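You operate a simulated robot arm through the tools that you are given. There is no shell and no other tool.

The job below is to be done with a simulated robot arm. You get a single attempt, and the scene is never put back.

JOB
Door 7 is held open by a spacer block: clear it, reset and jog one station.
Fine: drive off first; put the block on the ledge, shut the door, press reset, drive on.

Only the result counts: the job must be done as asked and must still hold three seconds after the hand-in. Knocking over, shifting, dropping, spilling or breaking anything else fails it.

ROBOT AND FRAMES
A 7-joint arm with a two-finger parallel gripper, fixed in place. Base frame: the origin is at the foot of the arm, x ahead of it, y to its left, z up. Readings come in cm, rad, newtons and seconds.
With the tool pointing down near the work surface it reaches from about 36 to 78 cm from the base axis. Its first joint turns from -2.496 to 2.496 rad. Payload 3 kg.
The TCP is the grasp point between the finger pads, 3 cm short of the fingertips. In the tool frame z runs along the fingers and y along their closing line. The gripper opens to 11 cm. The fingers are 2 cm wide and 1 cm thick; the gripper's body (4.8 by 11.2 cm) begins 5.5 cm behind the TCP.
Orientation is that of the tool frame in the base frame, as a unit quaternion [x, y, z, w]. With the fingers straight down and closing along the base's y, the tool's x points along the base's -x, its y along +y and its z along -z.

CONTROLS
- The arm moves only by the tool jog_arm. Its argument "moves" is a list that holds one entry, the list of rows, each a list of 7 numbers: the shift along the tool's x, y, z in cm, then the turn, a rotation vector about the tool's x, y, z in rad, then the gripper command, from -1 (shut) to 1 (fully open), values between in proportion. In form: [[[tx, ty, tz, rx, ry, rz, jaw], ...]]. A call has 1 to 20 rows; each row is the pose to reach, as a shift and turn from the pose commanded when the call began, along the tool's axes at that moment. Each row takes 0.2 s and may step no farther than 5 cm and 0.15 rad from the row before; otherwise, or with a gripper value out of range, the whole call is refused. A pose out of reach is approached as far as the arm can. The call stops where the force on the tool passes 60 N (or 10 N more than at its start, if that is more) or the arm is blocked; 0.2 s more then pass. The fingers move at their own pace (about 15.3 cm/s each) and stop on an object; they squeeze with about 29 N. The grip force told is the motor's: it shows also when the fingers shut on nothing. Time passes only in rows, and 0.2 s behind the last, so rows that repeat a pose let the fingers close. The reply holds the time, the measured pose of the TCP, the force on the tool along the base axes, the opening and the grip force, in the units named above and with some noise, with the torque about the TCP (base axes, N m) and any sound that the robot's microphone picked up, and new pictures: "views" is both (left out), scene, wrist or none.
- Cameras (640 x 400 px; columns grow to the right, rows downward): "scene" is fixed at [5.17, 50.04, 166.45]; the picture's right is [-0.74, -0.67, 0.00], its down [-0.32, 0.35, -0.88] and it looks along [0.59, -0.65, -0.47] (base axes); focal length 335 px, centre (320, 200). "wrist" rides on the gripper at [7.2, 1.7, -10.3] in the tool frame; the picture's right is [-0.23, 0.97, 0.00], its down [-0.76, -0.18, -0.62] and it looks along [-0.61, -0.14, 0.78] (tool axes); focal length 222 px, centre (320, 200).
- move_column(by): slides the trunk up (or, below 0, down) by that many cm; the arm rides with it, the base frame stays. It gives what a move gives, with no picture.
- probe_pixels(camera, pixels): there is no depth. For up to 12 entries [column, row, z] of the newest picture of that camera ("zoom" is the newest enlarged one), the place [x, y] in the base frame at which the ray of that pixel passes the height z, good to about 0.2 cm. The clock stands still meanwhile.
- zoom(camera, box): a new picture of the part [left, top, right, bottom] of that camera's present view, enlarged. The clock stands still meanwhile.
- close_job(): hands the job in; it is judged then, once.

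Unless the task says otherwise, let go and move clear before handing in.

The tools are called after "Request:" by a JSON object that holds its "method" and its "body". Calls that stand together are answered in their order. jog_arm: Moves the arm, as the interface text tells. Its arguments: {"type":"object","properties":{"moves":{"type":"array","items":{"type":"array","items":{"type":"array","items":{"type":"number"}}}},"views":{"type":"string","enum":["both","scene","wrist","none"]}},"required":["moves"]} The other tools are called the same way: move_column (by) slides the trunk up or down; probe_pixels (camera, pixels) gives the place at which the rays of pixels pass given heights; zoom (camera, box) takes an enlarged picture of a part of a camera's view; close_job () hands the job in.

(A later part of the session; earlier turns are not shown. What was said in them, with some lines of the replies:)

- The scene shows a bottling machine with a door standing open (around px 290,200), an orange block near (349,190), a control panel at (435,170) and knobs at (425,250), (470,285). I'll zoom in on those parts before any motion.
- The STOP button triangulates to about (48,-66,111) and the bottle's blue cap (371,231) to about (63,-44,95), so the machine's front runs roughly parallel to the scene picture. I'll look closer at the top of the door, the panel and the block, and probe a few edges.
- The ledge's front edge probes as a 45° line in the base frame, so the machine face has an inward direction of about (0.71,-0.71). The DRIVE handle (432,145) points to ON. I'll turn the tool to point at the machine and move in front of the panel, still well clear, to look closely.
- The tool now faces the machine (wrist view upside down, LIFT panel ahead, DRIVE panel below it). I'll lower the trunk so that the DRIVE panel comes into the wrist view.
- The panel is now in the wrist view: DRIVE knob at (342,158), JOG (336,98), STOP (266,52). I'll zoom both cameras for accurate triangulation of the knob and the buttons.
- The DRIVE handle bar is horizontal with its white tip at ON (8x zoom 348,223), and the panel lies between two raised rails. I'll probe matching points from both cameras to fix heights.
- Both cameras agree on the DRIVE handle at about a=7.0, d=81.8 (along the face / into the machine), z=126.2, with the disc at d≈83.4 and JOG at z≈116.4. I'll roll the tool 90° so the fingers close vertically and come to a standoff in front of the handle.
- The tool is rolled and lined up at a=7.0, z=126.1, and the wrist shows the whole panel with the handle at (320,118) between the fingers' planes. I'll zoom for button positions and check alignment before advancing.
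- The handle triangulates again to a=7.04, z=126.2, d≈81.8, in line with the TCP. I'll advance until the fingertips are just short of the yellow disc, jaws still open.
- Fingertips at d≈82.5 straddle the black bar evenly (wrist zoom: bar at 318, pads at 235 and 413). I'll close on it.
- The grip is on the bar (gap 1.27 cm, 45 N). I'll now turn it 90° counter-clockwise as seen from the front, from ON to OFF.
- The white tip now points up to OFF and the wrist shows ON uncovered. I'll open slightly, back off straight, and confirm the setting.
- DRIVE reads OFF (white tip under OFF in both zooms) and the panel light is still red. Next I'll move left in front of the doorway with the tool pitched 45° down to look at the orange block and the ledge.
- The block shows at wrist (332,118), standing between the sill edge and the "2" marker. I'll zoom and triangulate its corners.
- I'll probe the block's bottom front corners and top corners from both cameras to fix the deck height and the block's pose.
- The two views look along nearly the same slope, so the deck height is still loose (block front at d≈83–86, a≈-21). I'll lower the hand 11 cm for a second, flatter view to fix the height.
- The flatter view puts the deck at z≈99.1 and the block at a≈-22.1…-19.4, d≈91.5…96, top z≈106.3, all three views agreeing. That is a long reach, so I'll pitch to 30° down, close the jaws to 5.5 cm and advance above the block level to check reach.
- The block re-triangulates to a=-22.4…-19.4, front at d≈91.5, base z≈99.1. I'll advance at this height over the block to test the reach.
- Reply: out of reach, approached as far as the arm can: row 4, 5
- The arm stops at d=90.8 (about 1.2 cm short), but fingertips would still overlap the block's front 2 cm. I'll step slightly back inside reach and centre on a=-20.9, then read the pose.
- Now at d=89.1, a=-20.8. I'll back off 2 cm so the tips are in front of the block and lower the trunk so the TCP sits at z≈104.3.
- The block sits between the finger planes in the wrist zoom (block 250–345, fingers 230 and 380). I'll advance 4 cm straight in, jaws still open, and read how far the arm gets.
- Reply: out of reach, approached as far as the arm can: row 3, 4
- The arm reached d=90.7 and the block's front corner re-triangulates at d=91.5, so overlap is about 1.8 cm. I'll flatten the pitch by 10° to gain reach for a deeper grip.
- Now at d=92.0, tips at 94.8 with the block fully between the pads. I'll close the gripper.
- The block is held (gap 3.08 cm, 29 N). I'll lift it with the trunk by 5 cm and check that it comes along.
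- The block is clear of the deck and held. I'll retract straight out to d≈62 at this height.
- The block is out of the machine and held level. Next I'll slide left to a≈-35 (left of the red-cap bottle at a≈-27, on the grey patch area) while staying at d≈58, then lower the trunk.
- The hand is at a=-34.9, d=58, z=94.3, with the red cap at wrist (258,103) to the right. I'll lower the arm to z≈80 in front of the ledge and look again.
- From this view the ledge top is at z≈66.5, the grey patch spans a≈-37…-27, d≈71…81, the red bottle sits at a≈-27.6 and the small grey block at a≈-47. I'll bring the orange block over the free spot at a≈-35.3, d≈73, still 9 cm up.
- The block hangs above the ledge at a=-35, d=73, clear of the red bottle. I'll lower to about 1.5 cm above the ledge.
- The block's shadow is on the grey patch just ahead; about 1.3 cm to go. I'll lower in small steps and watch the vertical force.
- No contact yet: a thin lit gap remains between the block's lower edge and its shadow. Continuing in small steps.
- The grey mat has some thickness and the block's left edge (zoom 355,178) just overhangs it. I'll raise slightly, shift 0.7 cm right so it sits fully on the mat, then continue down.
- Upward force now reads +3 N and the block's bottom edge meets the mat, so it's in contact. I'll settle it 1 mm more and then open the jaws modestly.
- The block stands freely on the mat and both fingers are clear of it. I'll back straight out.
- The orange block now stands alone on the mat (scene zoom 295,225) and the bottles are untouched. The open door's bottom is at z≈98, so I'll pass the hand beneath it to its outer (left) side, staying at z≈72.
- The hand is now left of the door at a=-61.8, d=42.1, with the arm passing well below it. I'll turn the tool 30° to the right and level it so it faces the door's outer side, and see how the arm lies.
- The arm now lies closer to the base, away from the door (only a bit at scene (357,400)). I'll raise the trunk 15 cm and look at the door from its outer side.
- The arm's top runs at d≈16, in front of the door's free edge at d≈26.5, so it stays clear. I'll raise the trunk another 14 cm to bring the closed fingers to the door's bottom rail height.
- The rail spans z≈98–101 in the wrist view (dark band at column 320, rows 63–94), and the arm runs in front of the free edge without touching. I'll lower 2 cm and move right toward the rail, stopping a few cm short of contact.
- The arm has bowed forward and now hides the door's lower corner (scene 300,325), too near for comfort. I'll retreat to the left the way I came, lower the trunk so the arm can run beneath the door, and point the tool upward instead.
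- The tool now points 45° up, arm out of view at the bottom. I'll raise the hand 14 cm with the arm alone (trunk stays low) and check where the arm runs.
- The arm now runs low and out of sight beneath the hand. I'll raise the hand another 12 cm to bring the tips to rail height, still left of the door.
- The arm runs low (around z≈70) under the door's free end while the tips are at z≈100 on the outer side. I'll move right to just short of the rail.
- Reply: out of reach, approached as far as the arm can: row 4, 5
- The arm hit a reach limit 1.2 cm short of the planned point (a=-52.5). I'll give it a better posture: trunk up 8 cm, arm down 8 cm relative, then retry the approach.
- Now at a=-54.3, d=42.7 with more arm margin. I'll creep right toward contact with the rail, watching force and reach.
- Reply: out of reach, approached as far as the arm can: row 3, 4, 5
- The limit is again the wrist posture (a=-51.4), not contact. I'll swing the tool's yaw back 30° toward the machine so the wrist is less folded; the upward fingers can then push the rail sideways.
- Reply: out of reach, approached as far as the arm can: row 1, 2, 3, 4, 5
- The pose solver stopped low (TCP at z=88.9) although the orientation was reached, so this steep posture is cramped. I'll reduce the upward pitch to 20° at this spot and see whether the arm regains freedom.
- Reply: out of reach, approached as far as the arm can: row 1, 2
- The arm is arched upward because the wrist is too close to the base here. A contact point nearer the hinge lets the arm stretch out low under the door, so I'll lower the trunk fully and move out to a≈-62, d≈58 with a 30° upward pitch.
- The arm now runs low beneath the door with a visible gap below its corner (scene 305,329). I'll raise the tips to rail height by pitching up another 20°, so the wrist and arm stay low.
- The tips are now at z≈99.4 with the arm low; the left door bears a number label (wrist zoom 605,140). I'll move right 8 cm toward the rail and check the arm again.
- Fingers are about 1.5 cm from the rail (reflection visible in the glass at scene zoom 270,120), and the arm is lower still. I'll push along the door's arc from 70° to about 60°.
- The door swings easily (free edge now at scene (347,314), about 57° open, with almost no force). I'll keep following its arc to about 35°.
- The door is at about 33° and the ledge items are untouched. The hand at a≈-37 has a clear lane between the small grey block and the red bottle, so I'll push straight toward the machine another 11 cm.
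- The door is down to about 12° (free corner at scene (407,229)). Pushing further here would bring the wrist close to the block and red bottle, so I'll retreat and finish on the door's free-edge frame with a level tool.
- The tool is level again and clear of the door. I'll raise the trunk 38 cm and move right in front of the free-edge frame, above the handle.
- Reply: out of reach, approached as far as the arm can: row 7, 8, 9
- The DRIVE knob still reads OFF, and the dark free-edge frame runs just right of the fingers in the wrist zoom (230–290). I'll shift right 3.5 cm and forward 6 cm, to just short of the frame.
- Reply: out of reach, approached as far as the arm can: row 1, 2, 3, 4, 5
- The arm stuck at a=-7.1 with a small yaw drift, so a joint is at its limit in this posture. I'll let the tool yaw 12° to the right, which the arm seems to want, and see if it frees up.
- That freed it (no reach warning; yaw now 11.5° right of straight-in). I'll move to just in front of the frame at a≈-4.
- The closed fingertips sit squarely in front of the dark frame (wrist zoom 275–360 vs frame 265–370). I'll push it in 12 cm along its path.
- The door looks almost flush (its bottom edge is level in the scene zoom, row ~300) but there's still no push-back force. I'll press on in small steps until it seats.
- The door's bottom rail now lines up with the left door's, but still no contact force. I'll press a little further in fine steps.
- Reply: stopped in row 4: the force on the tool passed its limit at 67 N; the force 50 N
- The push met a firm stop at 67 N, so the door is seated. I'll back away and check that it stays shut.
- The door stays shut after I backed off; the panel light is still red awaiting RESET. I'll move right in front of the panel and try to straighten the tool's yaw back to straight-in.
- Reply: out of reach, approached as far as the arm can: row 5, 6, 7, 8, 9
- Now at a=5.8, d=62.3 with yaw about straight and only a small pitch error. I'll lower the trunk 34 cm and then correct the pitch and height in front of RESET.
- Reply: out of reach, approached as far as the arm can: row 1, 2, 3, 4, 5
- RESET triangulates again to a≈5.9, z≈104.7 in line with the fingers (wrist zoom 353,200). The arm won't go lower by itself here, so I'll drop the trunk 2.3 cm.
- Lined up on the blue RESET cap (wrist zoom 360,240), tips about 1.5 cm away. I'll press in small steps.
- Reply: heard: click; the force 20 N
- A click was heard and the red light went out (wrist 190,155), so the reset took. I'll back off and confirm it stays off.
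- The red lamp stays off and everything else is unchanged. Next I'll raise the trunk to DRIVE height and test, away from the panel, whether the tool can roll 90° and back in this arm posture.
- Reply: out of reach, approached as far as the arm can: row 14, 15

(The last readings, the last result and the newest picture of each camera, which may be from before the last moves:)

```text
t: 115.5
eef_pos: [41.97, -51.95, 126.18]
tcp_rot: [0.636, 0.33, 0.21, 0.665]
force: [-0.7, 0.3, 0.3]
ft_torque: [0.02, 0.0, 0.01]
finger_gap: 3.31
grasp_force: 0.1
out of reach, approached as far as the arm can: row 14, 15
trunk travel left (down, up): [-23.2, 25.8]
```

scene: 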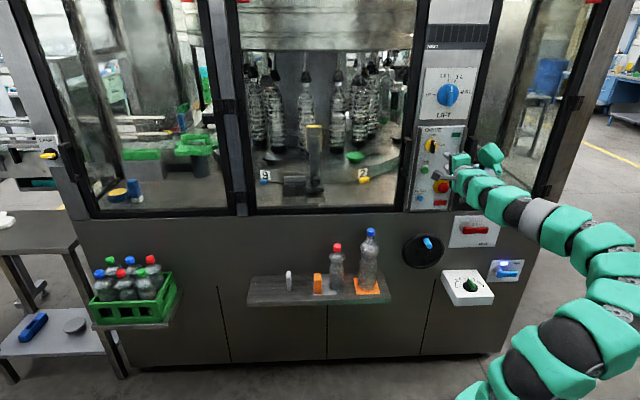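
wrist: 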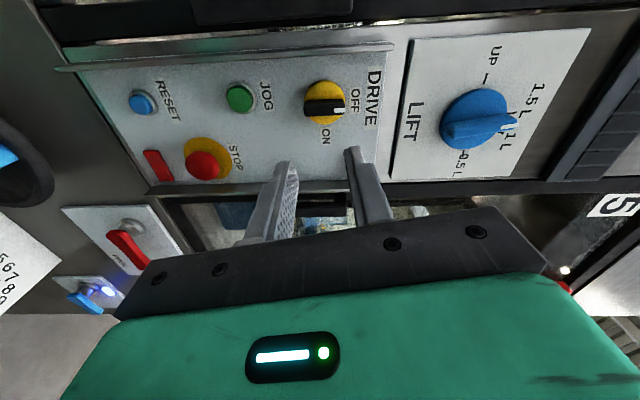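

The roll reaches about 80° here before a soft limit (it should be freer when extended); the lamp is off and the knob at OFF. I'll roll back to level with jaws at 3.3 cm for gripping the upright bar.

Request:
{"method": "jog_arm", "body": {"moves": [[[0, 0, 0, -0.0018, -0.002, -0.127, -0.4], [0, 0, 0, -0.0036, -0.004, -0.254, -0.4], [0, 0, 0, -0.0053, -0.006, -0.381, -0.4], [0, 0, 0, -0.0071, -0.008, -0.508, -0.4], [0, 0, 0, -0.0089, -0.01, -0.635, -0.4], [0, 0, 0, -0.0107, -0.012, -0.762, -0.4], [0, 0, 0, -0.0125, -0.014, -0.89, -0.4], [0, 0, 0, -0.0142, -0.016, -1.017, -0.4], [0, 0, 0, -0.016, -0.018, -1.144, -0.4], [0, 0, 0, -0.0178, -0.02, -1.271, -0.4], [0, 0, 0, -0.0196, -0.022, -1.398, -0.4], [0, 0, 0, -0.0196, -0.022, -1.398, -0.4]]], "views": "both"}}

Request:
{"method": "zoom", "body": {"camera": "wrist", "box": [240, 60, 400, 240]}}

Request:
{"method": "zoom", "body": {"camera": "scene", "box": [400, 110, 500, 200]}}

```text
t: 118.1
eef_pos: [41.9, -51.69, 127.2]
tcp_rot: [0.272, 0.658, -0.27, 0.649]
force: [0.0, 0.3, 0.0]
ft_torque: [-0.01, -0.01, -0.01]
finger_gap: 3.3
grasp_force: 0.3
out of reach, approached as far as the arm can: row 7, 8, 9, 10, 11, 12
trunk travel left (down, up): [-23.2, 25.8]
```

scene: 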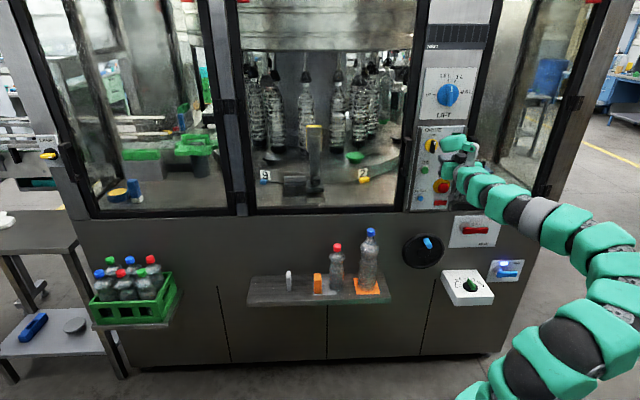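
wrist: 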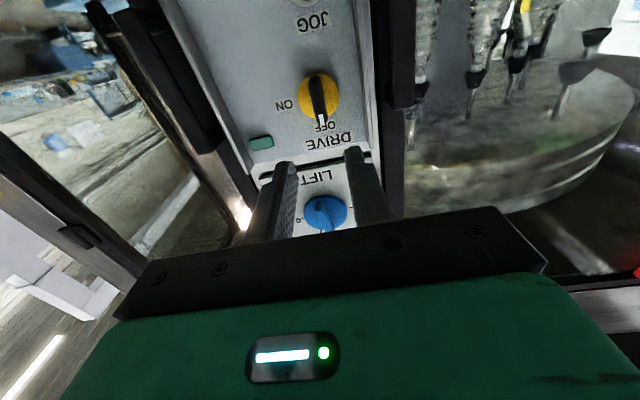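

```text
2.22 times, centred on (320, 150) of wrist
```

zoom: 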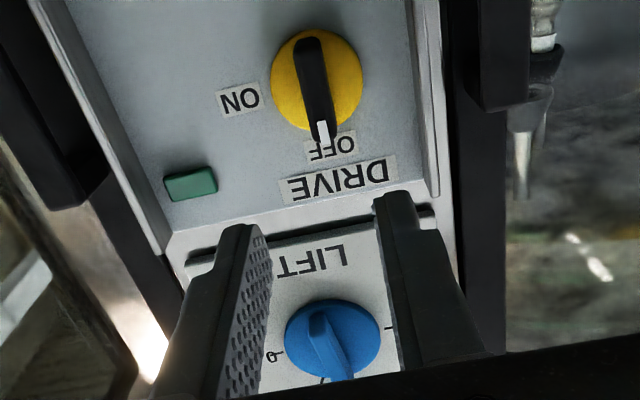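

```text
4.44 times, centred on (450, 155) of scene
```

zoom: 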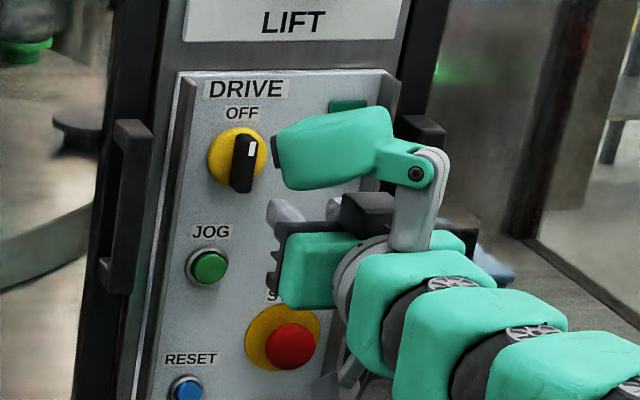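

The hand is aligned at a=6.9, d=66.2, about 1 cm high. I'll lower the trunk 1 cm and advance to straddle the upright bar.

Request:
{"method": "move_column", "body": {"by": -1}}

Request:
{"method": "jog_arm", "body": {"moves": [[[0, -0.05, 2.5, 0, 0, 0, -0.3], [0, -0.1, 5.0, 0, 0, 0, -0.3], [0, -0.1, 7.5, 0, 0, 0, -0.3], [0, -0.1, 9.5, 0, 0, 0, -0.3], [0, -0.1, 9.5, 0, 0, 0, -0.3]]], "views": "both"}}

Request:
{"method": "zoom", "body": {"camera": "wrist", "box": [240, 60, 400, 240]}}

Request:
{"method": "zoom", "body": {"camera": "scene", "box": [400, 110, 500, 200]}}

```text
t: 118.7
eef_pos: [41.99, -51.79, 126.11]
tcp_rot: [0.272, 0.655, -0.271, 0.651]
force: [0.5, 0.2, 0.4]
ft_torque: [0.03, 0.0, 0.01]
finger_gap: 3.3
grasp_force: 0.1
trunk travel left (down, up): [-22.2, 26.8]
```

```text
t: 119.9
eef_pos: [48.62, -58.52, 125.95]
tcp_rot: [0.272, 0.657, -0.27, 0.65]
force: [0.3, 0.3, -0.8]
ft_torque: [-0.02, -0.01, -0.03]
finger_gap: 3.85
grasp_force: 0.1
trunk travel left (down, up): [-22.2, 26.8]
```

scene: 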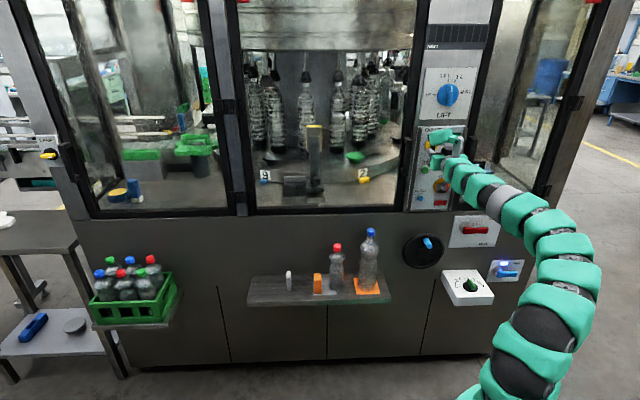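
wrist: 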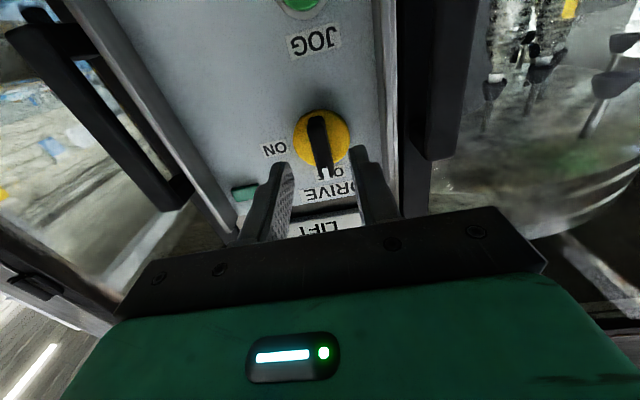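

```text
2.22 times, centred on (320, 150) of wrist
```

zoom: 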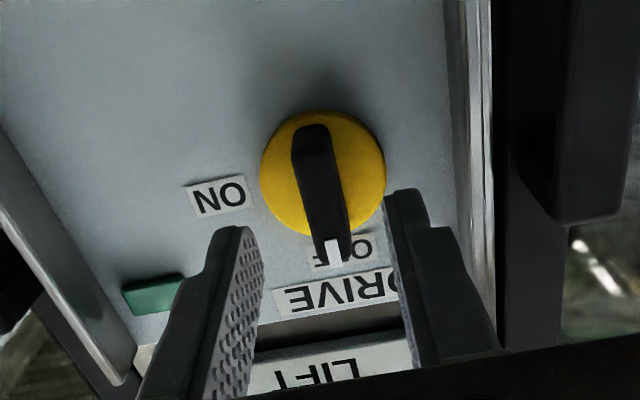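

```text
4.44 times, centred on (450, 155) of scene
```

zoom: 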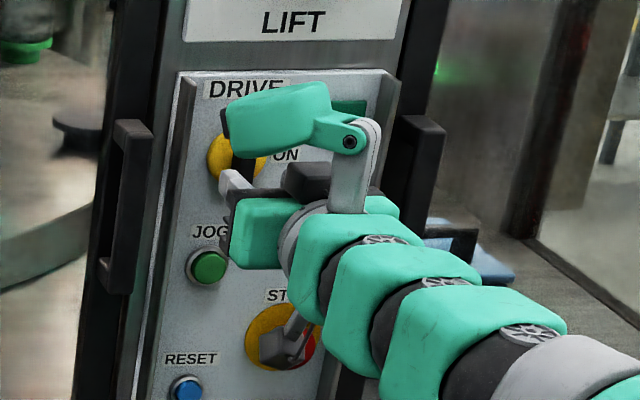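

The bar is centred between the open fingers (wrist zoom: bar 318, fingers 255 and 390). I'll advance the last 3.7 cm and close on it.

Request:
{"method": "jog_arm", "body": {"moves": [[[-0.1, 0, 1.2, 0, 0, 0, -0.3], [-0.2, 0, 2.4, 0, 0, 0, -0.3], [-0.2, 0, 3.7, 0, 0, 0, -0.3], [-0.2, 0, 3.7, 0, 0, 0, -0.3]]], "views": "wrist"}}

Request:
{"method": "jog_arm", "body": {"moves": [[[0, 0, 0, 0, 0, 0, -0.6], [0, 0, 0, 0, 0, 0, -1], [0, 0, 0, 0, 0, 0, -1], [0, 0, 0, 0, 0, 0, -1]]], "views": "wrist"}}

Request:
{"method": "zoom", "body": {"camera": "wrist", "box": [240, 60, 400, 240]}}

```text
t: 120.9
eef_pos: [51.31, -61.29, 126.21]
tcp_rot: [0.272, 0.657, -0.27, 0.65]
force: [0.3, 0.5, 0.2]
ft_torque: [-0.02, 0.04, 0.0]
finger_gap: 3.85
grasp_force: 0.0
trunk travel left (down, up): [-22.2, 26.8]
```

wrist: 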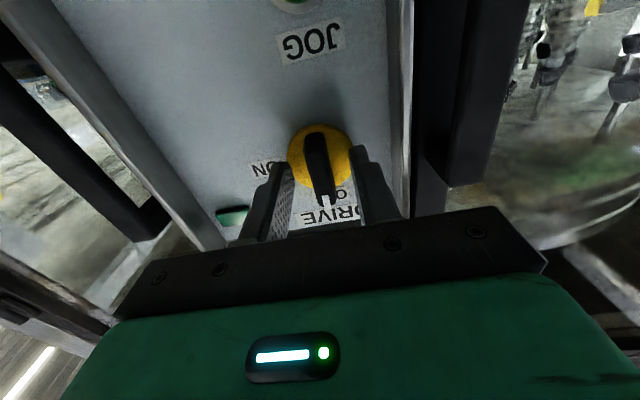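

```text
t: 121.9
eef_pos: [51.41, -61.18, 126.01]
tcp_rot: [0.271, 0.657, -0.269, 0.649]
force: [1.6, 3.5, -0.6]
ft_torque: [0.09, 0.04, 0.24]
finger_gap: 1.31
grasp_force: 44.7
trunk travel left (down, up): [-22.2, 26.8]
```

wrist: 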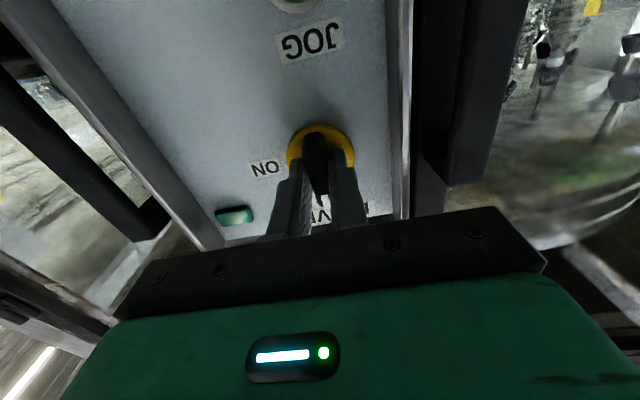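

```text
2.22 times, centred on (320, 150) of wrist
```

zoom: 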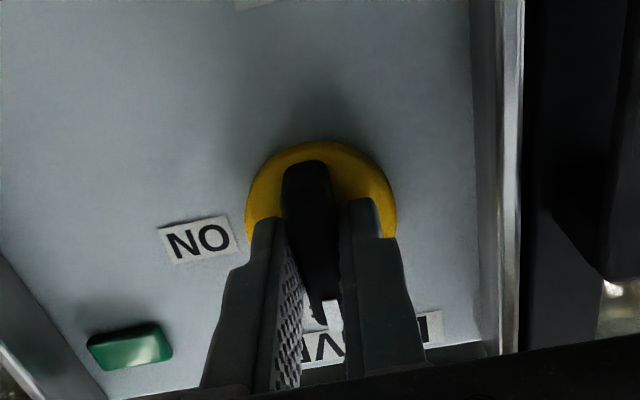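

The bar is gripped (gap 1.31 cm). I'll turn it clockwise toward ON, first half.

Request:
{"method": "jog_arm", "body": {"moves": [[[0, 0, 0, 0, 0, 0.12, -1], [0, 0, 0, 0, 0, 0.24, -1], [0, 0, 0, 0, 0, 0.36, -1], [0, 0, 0, 0, 0, 0.48, -1], [0, 0, 0, 0, 0, 0.6, -1], [0, 0, 0, 0, 0, 0.72, -1], [0, 0, 0, 0, 0, 0.84, -1]]], "views": "wrist"}}

```text
t: 123.5
eef_pos: [51.37, -61.13, 126.25]
tcp_rot: [0.517, 0.488, 0.019, 0.703]
force: [-0.4, 12.0, -8.8]
ft_torque: [0.14, 0.1, 1.52]
finger_gap: 1.29
grasp_force: 45.0
trunk travel left (down, up): [-22.2, 26.8]
```

wrist: 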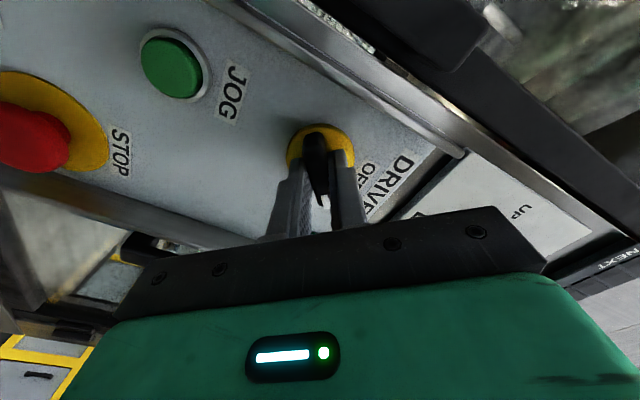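

The knob is turning with the hand (about 48° so far), moderate forces. I'll complete the turn to 90°.

Request:
{"method": "jog_arm", "body": {"moves": [[[0, 0, 0, 0, 0, 0.12, -1], [0, 0, 0, 0, 0, 0.24, -1], [0, 0, 0, 0, 0, 0.36, -1], [0, 0, 0, 0, 0, 0.48, -1], [0, 0, 0, 0, 0, 0.6, -1], [0, 0, 0, 0, 0, 0.7308, -1], [0, 0, 0, 0, 0, 0.7308, -1]]], "views": "both"}}

Request:
{"method": "zoom", "body": {"camera": "wrist", "box": [200, 60, 440, 240]}}

Request:
{"method": "zoom", "body": {"camera": "scene", "box": [400, 110, 500, 220]}}

```text
t: 125.1
eef_pos: [51.32, -61.17, 126.2]
tcp_rot: [0.656, 0.273, 0.269, 0.65]
force: [8.6, 6.9, 0.3]
ft_torque: [-0.67, -0.64, 0.86]
finger_gap: 1.29
grasp_force: 44.7
trunk travel left (down, up): [-22.2, 26.8]
```

scene: 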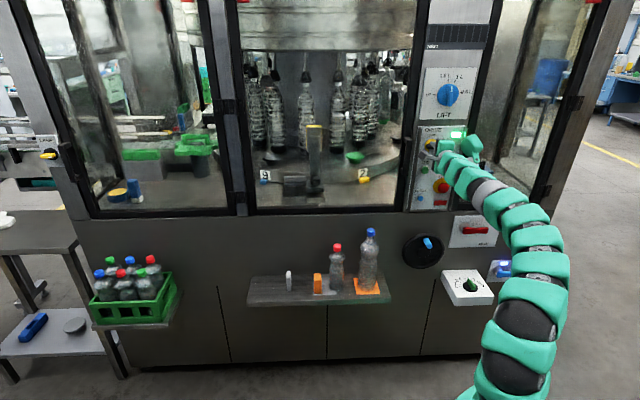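
wrist: 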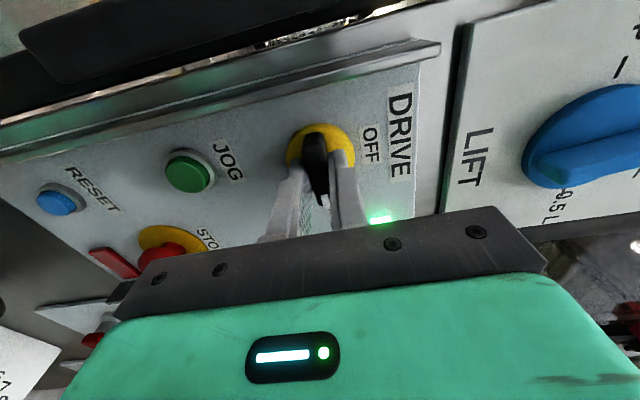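

```text
2.22 times, centred on (320, 150) of wrist
```

zoom: 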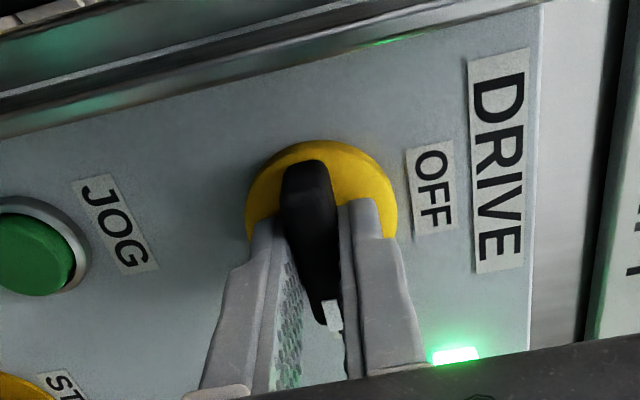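

```text
3.64 times, centred on (450, 165) of scene
```

zoom: 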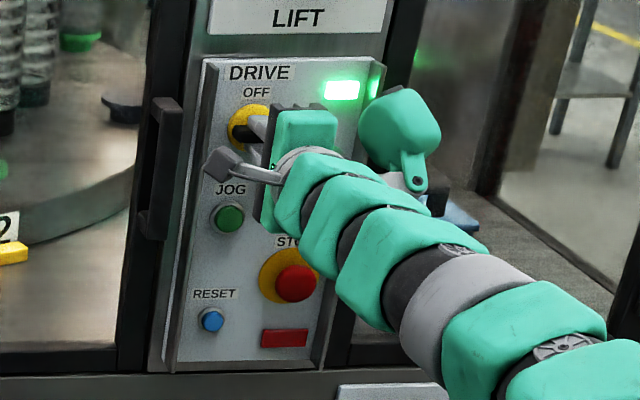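

The green lamp lit up (scene zoom 342,90), so DRIVE is on. I'll release the knob and back straight out.

Request:
{"method": "jog_arm", "body": {"moves": [[[0, 0, 0, 0, 0, 0, -0.35], [0, 0, 0, 0, 0, 0, -0.35], [0, 0, -3, 0, 0, 0, -0.35], [0, 0, -7, 0, 0, 0, -0.35], [0, 0, -10, 0, 0, 0, -0.35], [0, 0, -10, 0, 0, 0, -0.35]]], "views": "both"}}

Request:
{"method": "zoom", "body": {"camera": "wrist", "box": [60, 40, 440, 240]}}

Request:
{"method": "zoom", "body": {"camera": "scene", "box": [220, 60, 480, 260]}}

```text
t: 126.5
eef_pos: [44.36, -54.15, 127.61]
tcp_rot: [0.658, 0.274, 0.267, 0.648]
force: [-0.4, -0.1, 0.5]
ft_torque: [-0.02, 0.01, -0.01]
finger_gap: 3.58
grasp_force: 0.1
out of reach, approached as far as the arm can: row 4, 5, 6
trunk travel left (down, up): [-22.2, 26.8]
```

scene: 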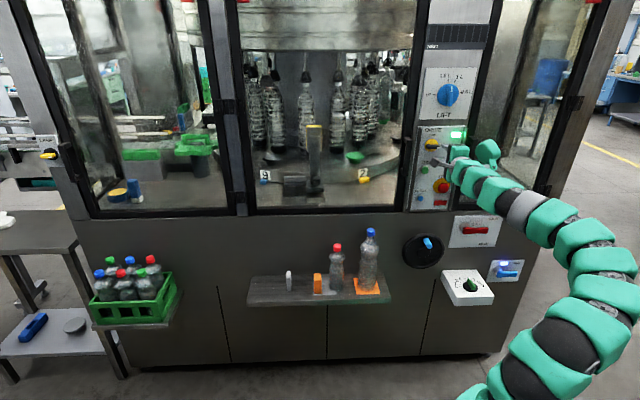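
wrist: 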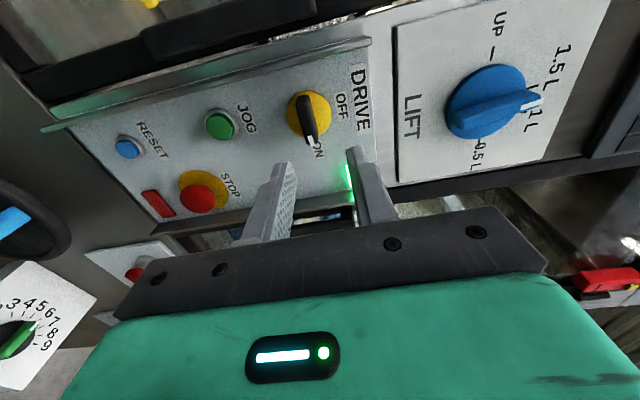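

```text
1.68 times, centred on (250, 140) of wrist
```

zoom: 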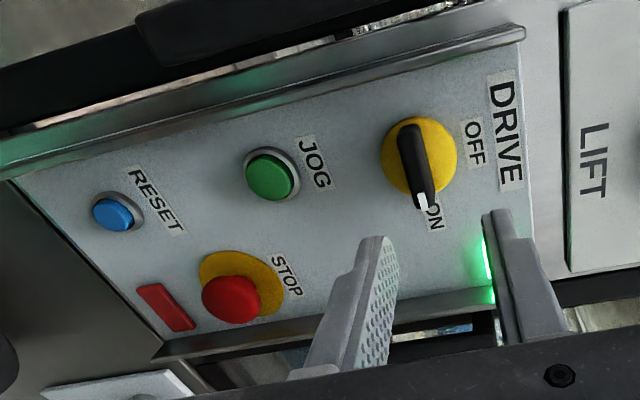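

```text
2.00 times, centred on (350, 160) of scene
```

zoom: 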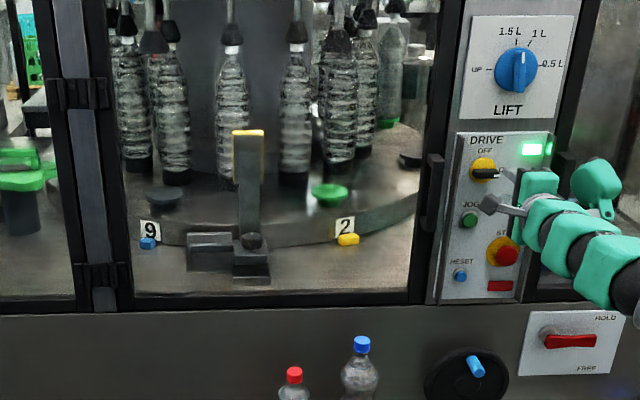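

DRIVE reads ON with the green lamp lit and the red lamp off; the table is still at stations 9 and 2. I'll close the fingers and lower the trunk to JOG height, keeping this roll.

Request:
{"method": "move_column", "body": {"by": -11.2}}

Request:
{"method": "jog_arm", "body": {"moves": [[[0.4, 0, 0.5, 0, 0, 0, -1], [0.8, 0, 1.0, 0, 0, 0, -1], [0.8, 0, 1.0, 0, 0, 0, -1], [0.8, 0, 1.0, 0, 0, 0, -1]]], "views": "both"}}

Request:
{"method": "zoom", "body": {"camera": "wrist", "box": [160, 60, 440, 240]}}

Request:
{"method": "zoom", "body": {"camera": "scene", "box": [400, 110, 500, 220]}}

```text
t: 127.9
eef_pos: [44.3, -54.22, 116.45]
tcp_rot: [0.659, 0.274, 0.267, 0.648]
force: [0.6, -0.1, 0.1]
ft_torque: [-0.01, -0.02, 0.01]
finger_gap: 3.58
grasp_force: 0.0
trunk travel left (down, up): [-11.0, 38.0]
```

```text
t: 128.9
eef_pos: [45.47, -54.3, 116.5]
tcp_rot: [0.659, 0.274, 0.267, 0.647]
force: [0.1, -0.5, 0.1]
ft_torque: [-0.01, 0.0, 0.0]
finger_gap: 0.0
grasp_force: 29.1
trunk travel left (down, up): [-11.0, 38.0]
```

scene: 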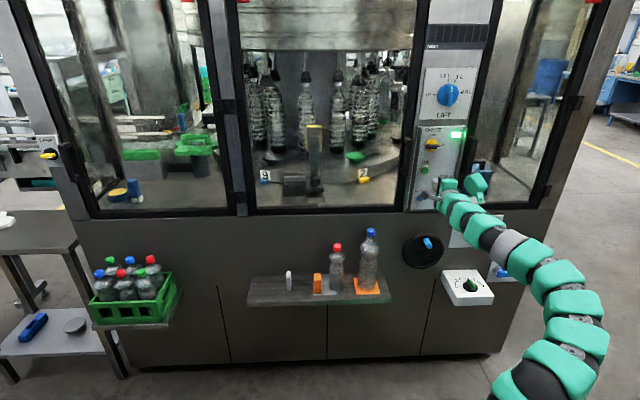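
wrist: 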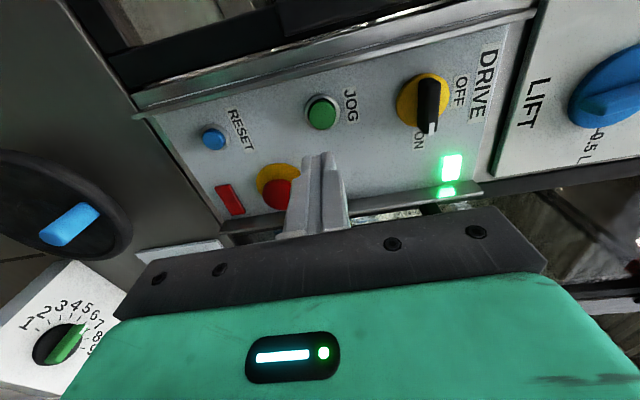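

```text
2.22 times, centred on (300, 150) of wrist
```

zoom: 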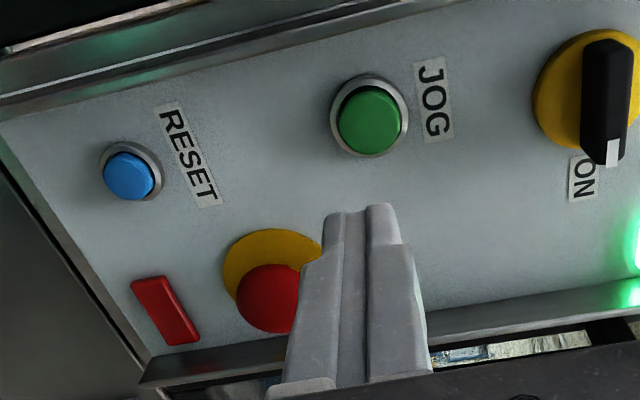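

```text
3.64 times, centred on (450, 165) of scene
```

zoom: 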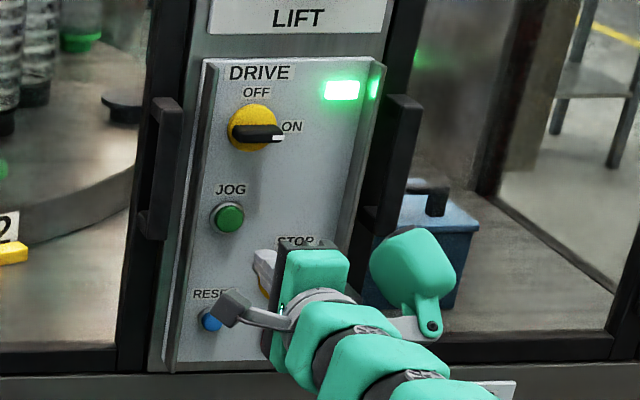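

JOG lines up with the fingers (a≈6.3, z≈116.6 against TCP 6.24, 116.5). I'll advance to about 1 cm in front of the green cap.

Request:
{"method": "jog_arm", "body": {"moves": [[[0, 0, 2.5, 0, 0, 0, -1], [0, 0, 5.0, 0, 0, 0, -1], [0, 0, 7.0, 0, 0, 0, -1], [0, 0, 8.4, 0, 0, 0, -1], [0, 0, 8.4, 0, 0, 0, -1]]], "views": "both"}}

Request:
{"method": "zoom", "body": {"camera": "wrist", "box": [200, 80, 440, 240]}}

Request:
{"method": "zoom", "body": {"camera": "scene", "box": [220, 60, 480, 260]}}

```text
t: 130.1
eef_pos: [51.74, -60.26, 116.35]
tcp_rot: [0.659, 0.275, 0.268, 0.647]
force: [0.6, -0.3, 0.4]
ft_torque: [0.0, 0.01, 0.01]
finger_gap: 0.0
grasp_force: 29.0
trunk travel left (down, up): [-11.0, 38.0]
```

scene: 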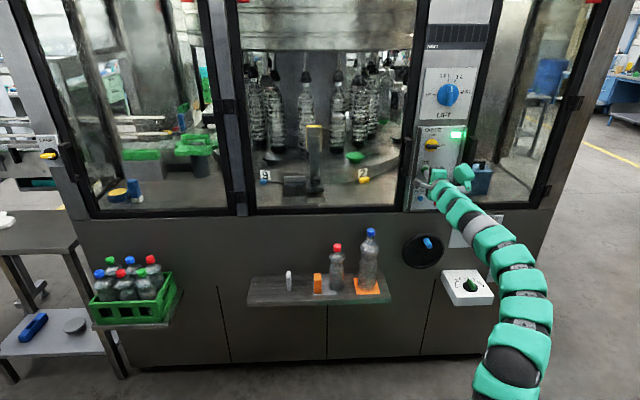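
wrist: 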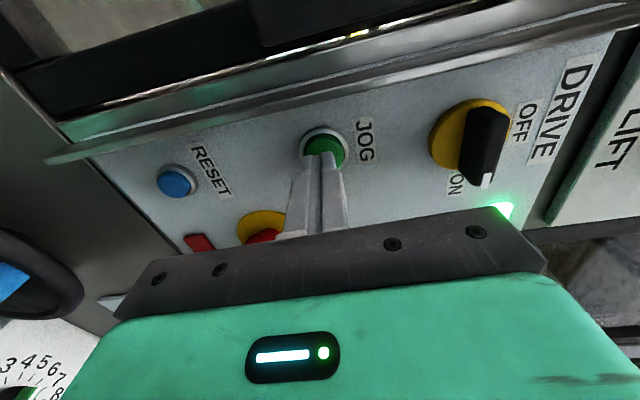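

```text
2.50 times, centred on (320, 160) of wrist
```

zoom: 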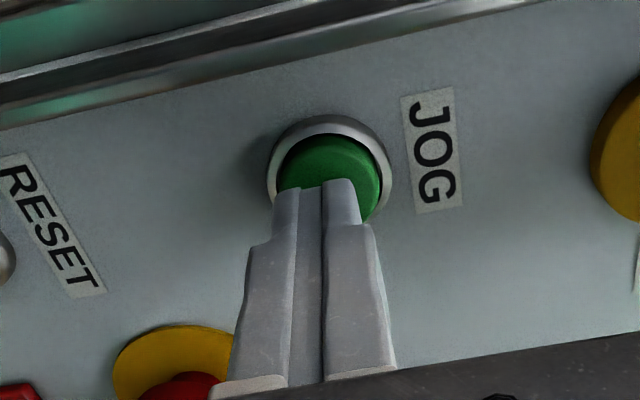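

```text
2.00 times, centred on (350, 160) of scene
```

zoom: 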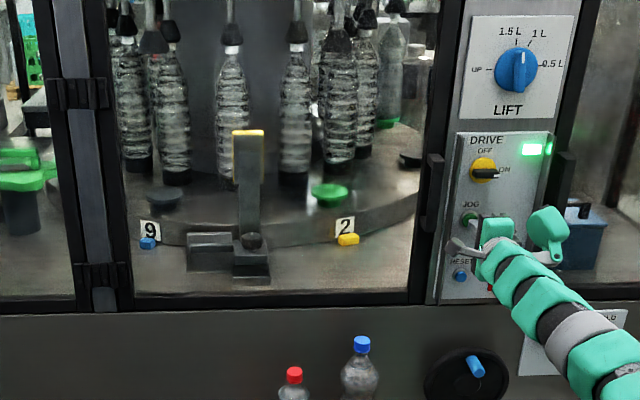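

The tips overlap the green cap (wrist zoom 330,170) about 1 cm away. I'll make one short press and pull straight back.

Request:
{"method": "jog_arm", "body": {"moves": [[[0, 0, 0.6, 0, 0, 0, -1], [0, 0, 1.1, 0, 0, 0, -1], [0, 0, 0, 0, 0, 0, -1], [0, 0, -2.5, 0, 0, 0, -1], [0, 0, -2.5, 0, 0, 0, -1]]], "views": "both"}}

Request:
{"method": "zoom", "body": {"camera": "scene", "box": [220, 60, 480, 260]}}

```text
t: 131.3
eef_pos: [49.77, -58.38, 116.28]
tcp_rot: [0.659, 0.275, 0.266, 0.647]
force: [0.1, 0.2, -0.3]
ft_torque: [-0.01, 0.0, -0.01]
finger_gap: 0.0
grasp_force: 29.0
trunk travel left (down, up): [-11.0, 38.0]
heard: click
```

scene: 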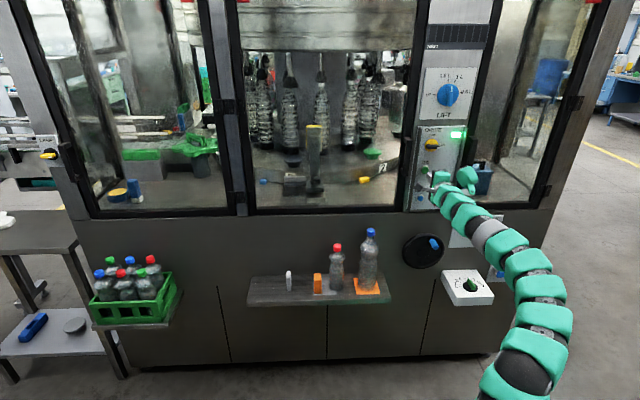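
wrist: 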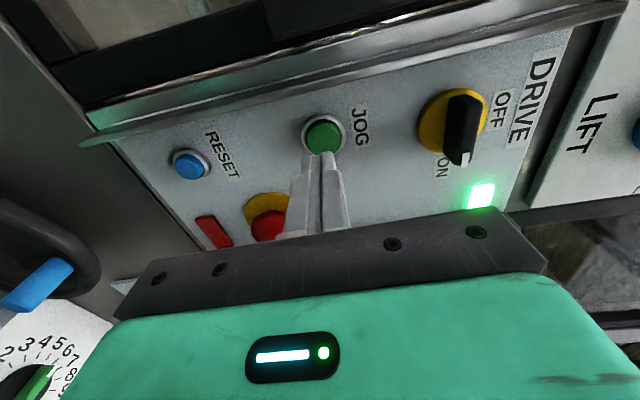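

```text
2.00 times, centred on (350, 160) of scene
```

zoom: 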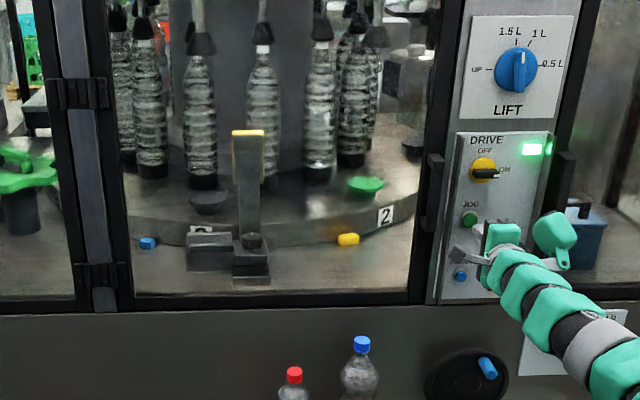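

A click was heard and the table is turning (the "2" moved from 344 to 386 in the zoom). I'll wait and see where it stops.

Request:
{"method": "jog_arm", "body": {"moves": [[[0, 0, -2, 0, 0, 0, -1], [0, 0, -4, 0, 0, 0, -1], [0, 0, -4, 0, 0, 0, -1], [0, 0, -4, 0, 0, 0, -1], [0, 0, -4, 0, 0, 0, -1]]], "views": "scene"}}

Request:
{"method": "zoom", "body": {"camera": "scene", "box": [220, 60, 480, 260]}}

```text
t: 132.5
eef_pos: [46.89, -55.59, 116.38]
tcp_rot: [0.659, 0.274, 0.267, 0.647]
force: [-0.5, -0.6, -0.5]
ft_torque: [-0.01, -0.02, 0.01]
finger_gap: 0.0
grasp_force: 29.0
trunk travel left (down, up): [-11.0, 38.0]
```

scene: 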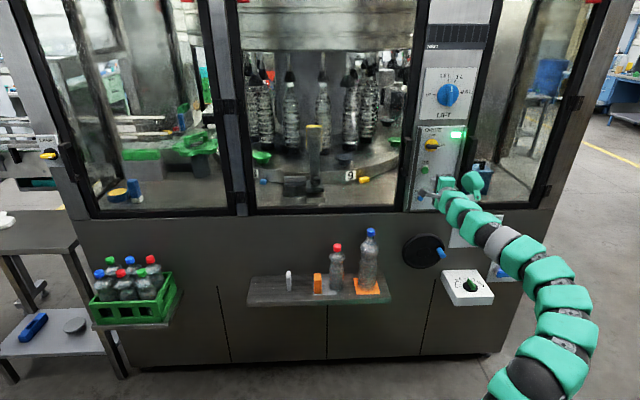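

```text
2.00 times, centred on (350, 160) of scene
```

zoom: 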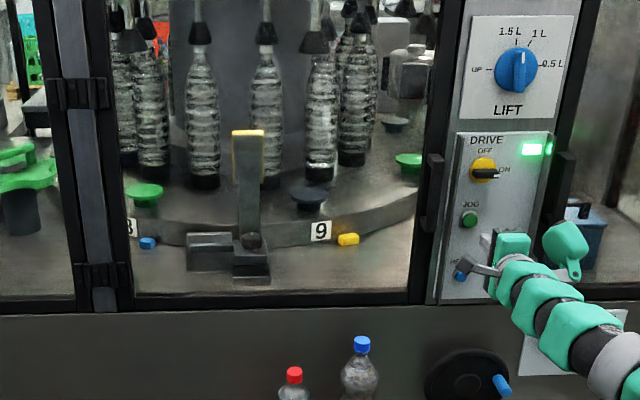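

The table has moved nearly one full pitch ("9" is arriving at the yellow marker, "8" at the blue one). I'll wait again to confirm it stops there.

Request:
{"method": "jog_arm", "body": {"moves": [[[0, 0, 0, 0, 0, 0, -1], [0, 0, 0, 0, 0, 0, -1], [0, 0, 0, 0, 0, 0, -1], [0, 0, 0, 0, 0, 0, -1], [0, 0, 0, 0, 0, 0, -1], [0, 0, 0, 0, 0, 0, -1], [0, 0, 0, 0, 0, 0, -1]]], "views": "scene"}}

Request:
{"method": "zoom", "body": {"camera": "scene", "box": [220, 60, 480, 260]}}

```text
t: 134.1
eef_pos: [47.02, -55.75, 116.37]
tcp_rot: [0.659, 0.273, 0.267, 0.648]
force: [-0.1, 0.3, -0.2]
ft_torque: [0.01, -0.03, 0.03]
finger_gap: 0.0
grasp_force: 28.8
trunk travel left (down, up): [-11.0, 38.0]
```

scene: 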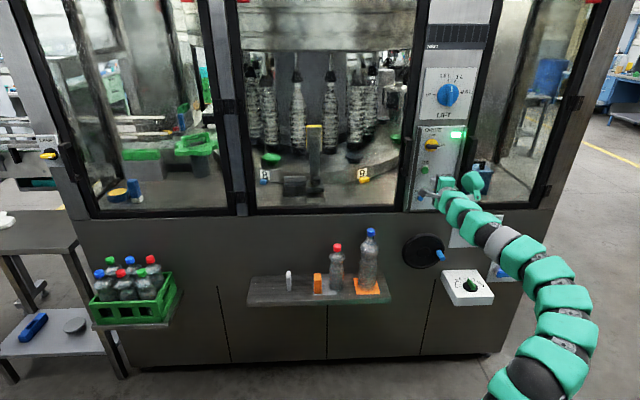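

```text
2.00 times, centred on (350, 160) of scene
```

zoom: 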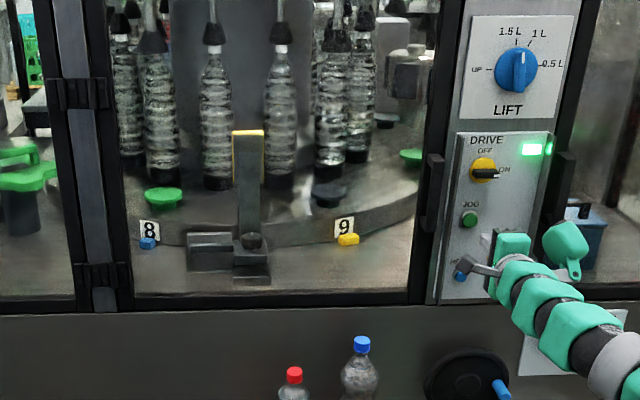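

The table now shows 8 at the blue marker and 9 at the yellow, exactly one pitch on. I'll move the arm clear and check that it has stopped and nothing else changed.

Request:
{"method": "jog_arm", "body": {"moves": [[[0, 0, -2, 0, 0, 0, -1], [0, 0, -4, 0, 0, 0, -1], [0, 0, -4, 0, 0, 0, -1], [0, 0, -4, 0, 0, 0, -1], [0, 0, -4, 0, 0, 0, -1], [0, 0, -4, 0, 0, 0, -1], [0, 0, -4, 0, 0, 0, -1], [0, 0, -4, 0, 0, 0, -1]]], "views": "both"}}

Request:
{"method": "zoom", "body": {"camera": "scene", "box": [220, 60, 480, 260]}}

Request:
{"method": "zoom", "body": {"camera": "scene", "box": [220, 200, 420, 320]}}

Request:
{"method": "zoom", "body": {"camera": "scene", "box": [400, 110, 500, 220]}}

```text
t: 135.9
eef_pos: [44.1, -52.75, 116.47]
tcp_rot: [0.66, 0.276, 0.266, 0.646]
force: [-0.1, -0.1, 0.4]
ft_torque: [0.0, 0.02, -0.02]
finger_gap: 0.02
grasp_force: 29.2
trunk travel left (down, up): [-11.0, 38.0]
```

scene: 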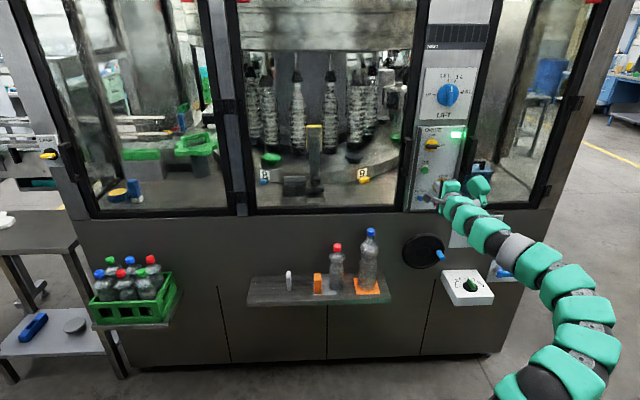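
wrist: 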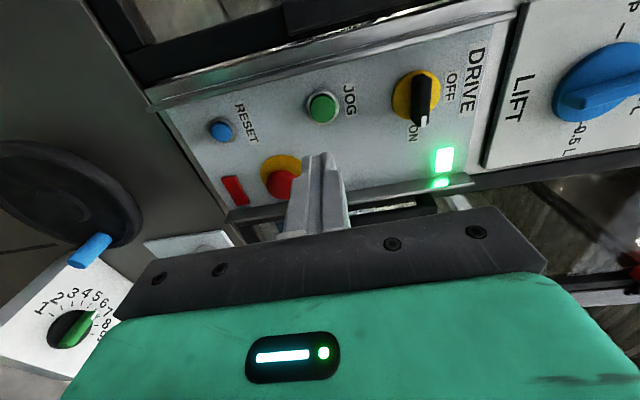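

```text
2.00 times, centred on (350, 160) of scene
```

zoom: 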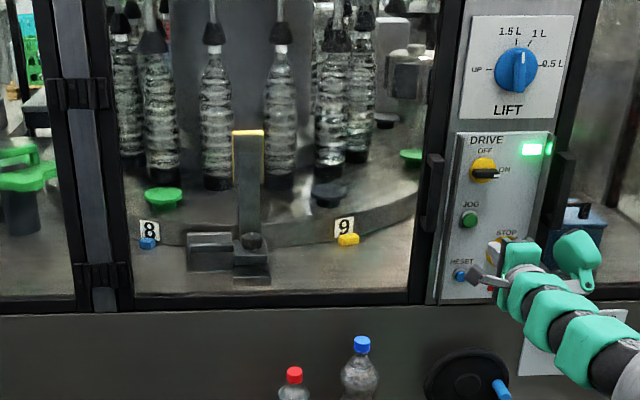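

```text
3.20 times, centred on (320, 260) of scene
```

zoom: 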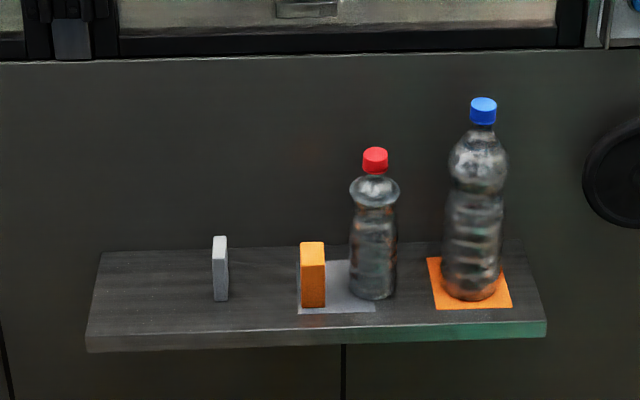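

```text
3.64 times, centred on (450, 165) of scene
```

zoom: 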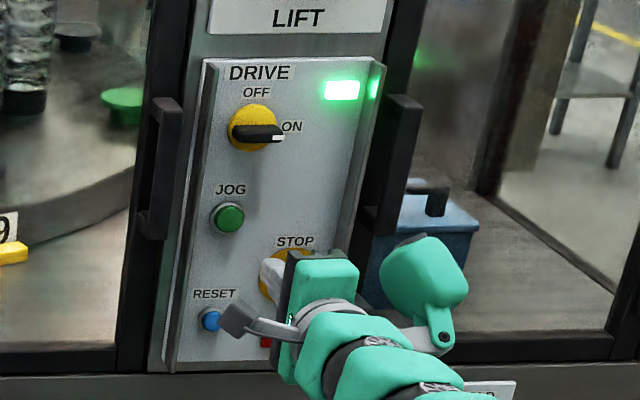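

The table holds at 8/9. The door is shut, the red lamp is off, the green lamp is lit with DRIVE at ON, and the orange block stands on the ledge beside the undisturbed bottles. The hand is empty and about 10 cm clear of the panel, so I'm handing in.

Request:
{"method": "close_job", "body": {}}

```text
The job is handed in.
```

Door 7 is clear and shut, the machine is reset, and the table has been jogged one station. I handed the job in but got no verdict back.

- **Drive off:** I turned DRIVE from ON to OFF first.
- **Block:** the orange spacer block now stands upright on the ledge, on the grey mat to the left of the red-capped bottle.
- **Door:** I pushed it shut until it met a firm stop, and it stayed closed when I backed off.
- **Reset:** RESET clicked and the red lamp went out.
- **Drive on:** DRIVE is back at ON and the green lamp is lit.
- **Jog:** one short press of JOG moved the table one pitch, from 9 and 2 at the blue and yellow markers to 8 and 9. It was still there when I checked about two seconds later.

In the last pictures the bottles and the small grey block on the ledge hadn't moved. The gripper is empty and clear of the panel.
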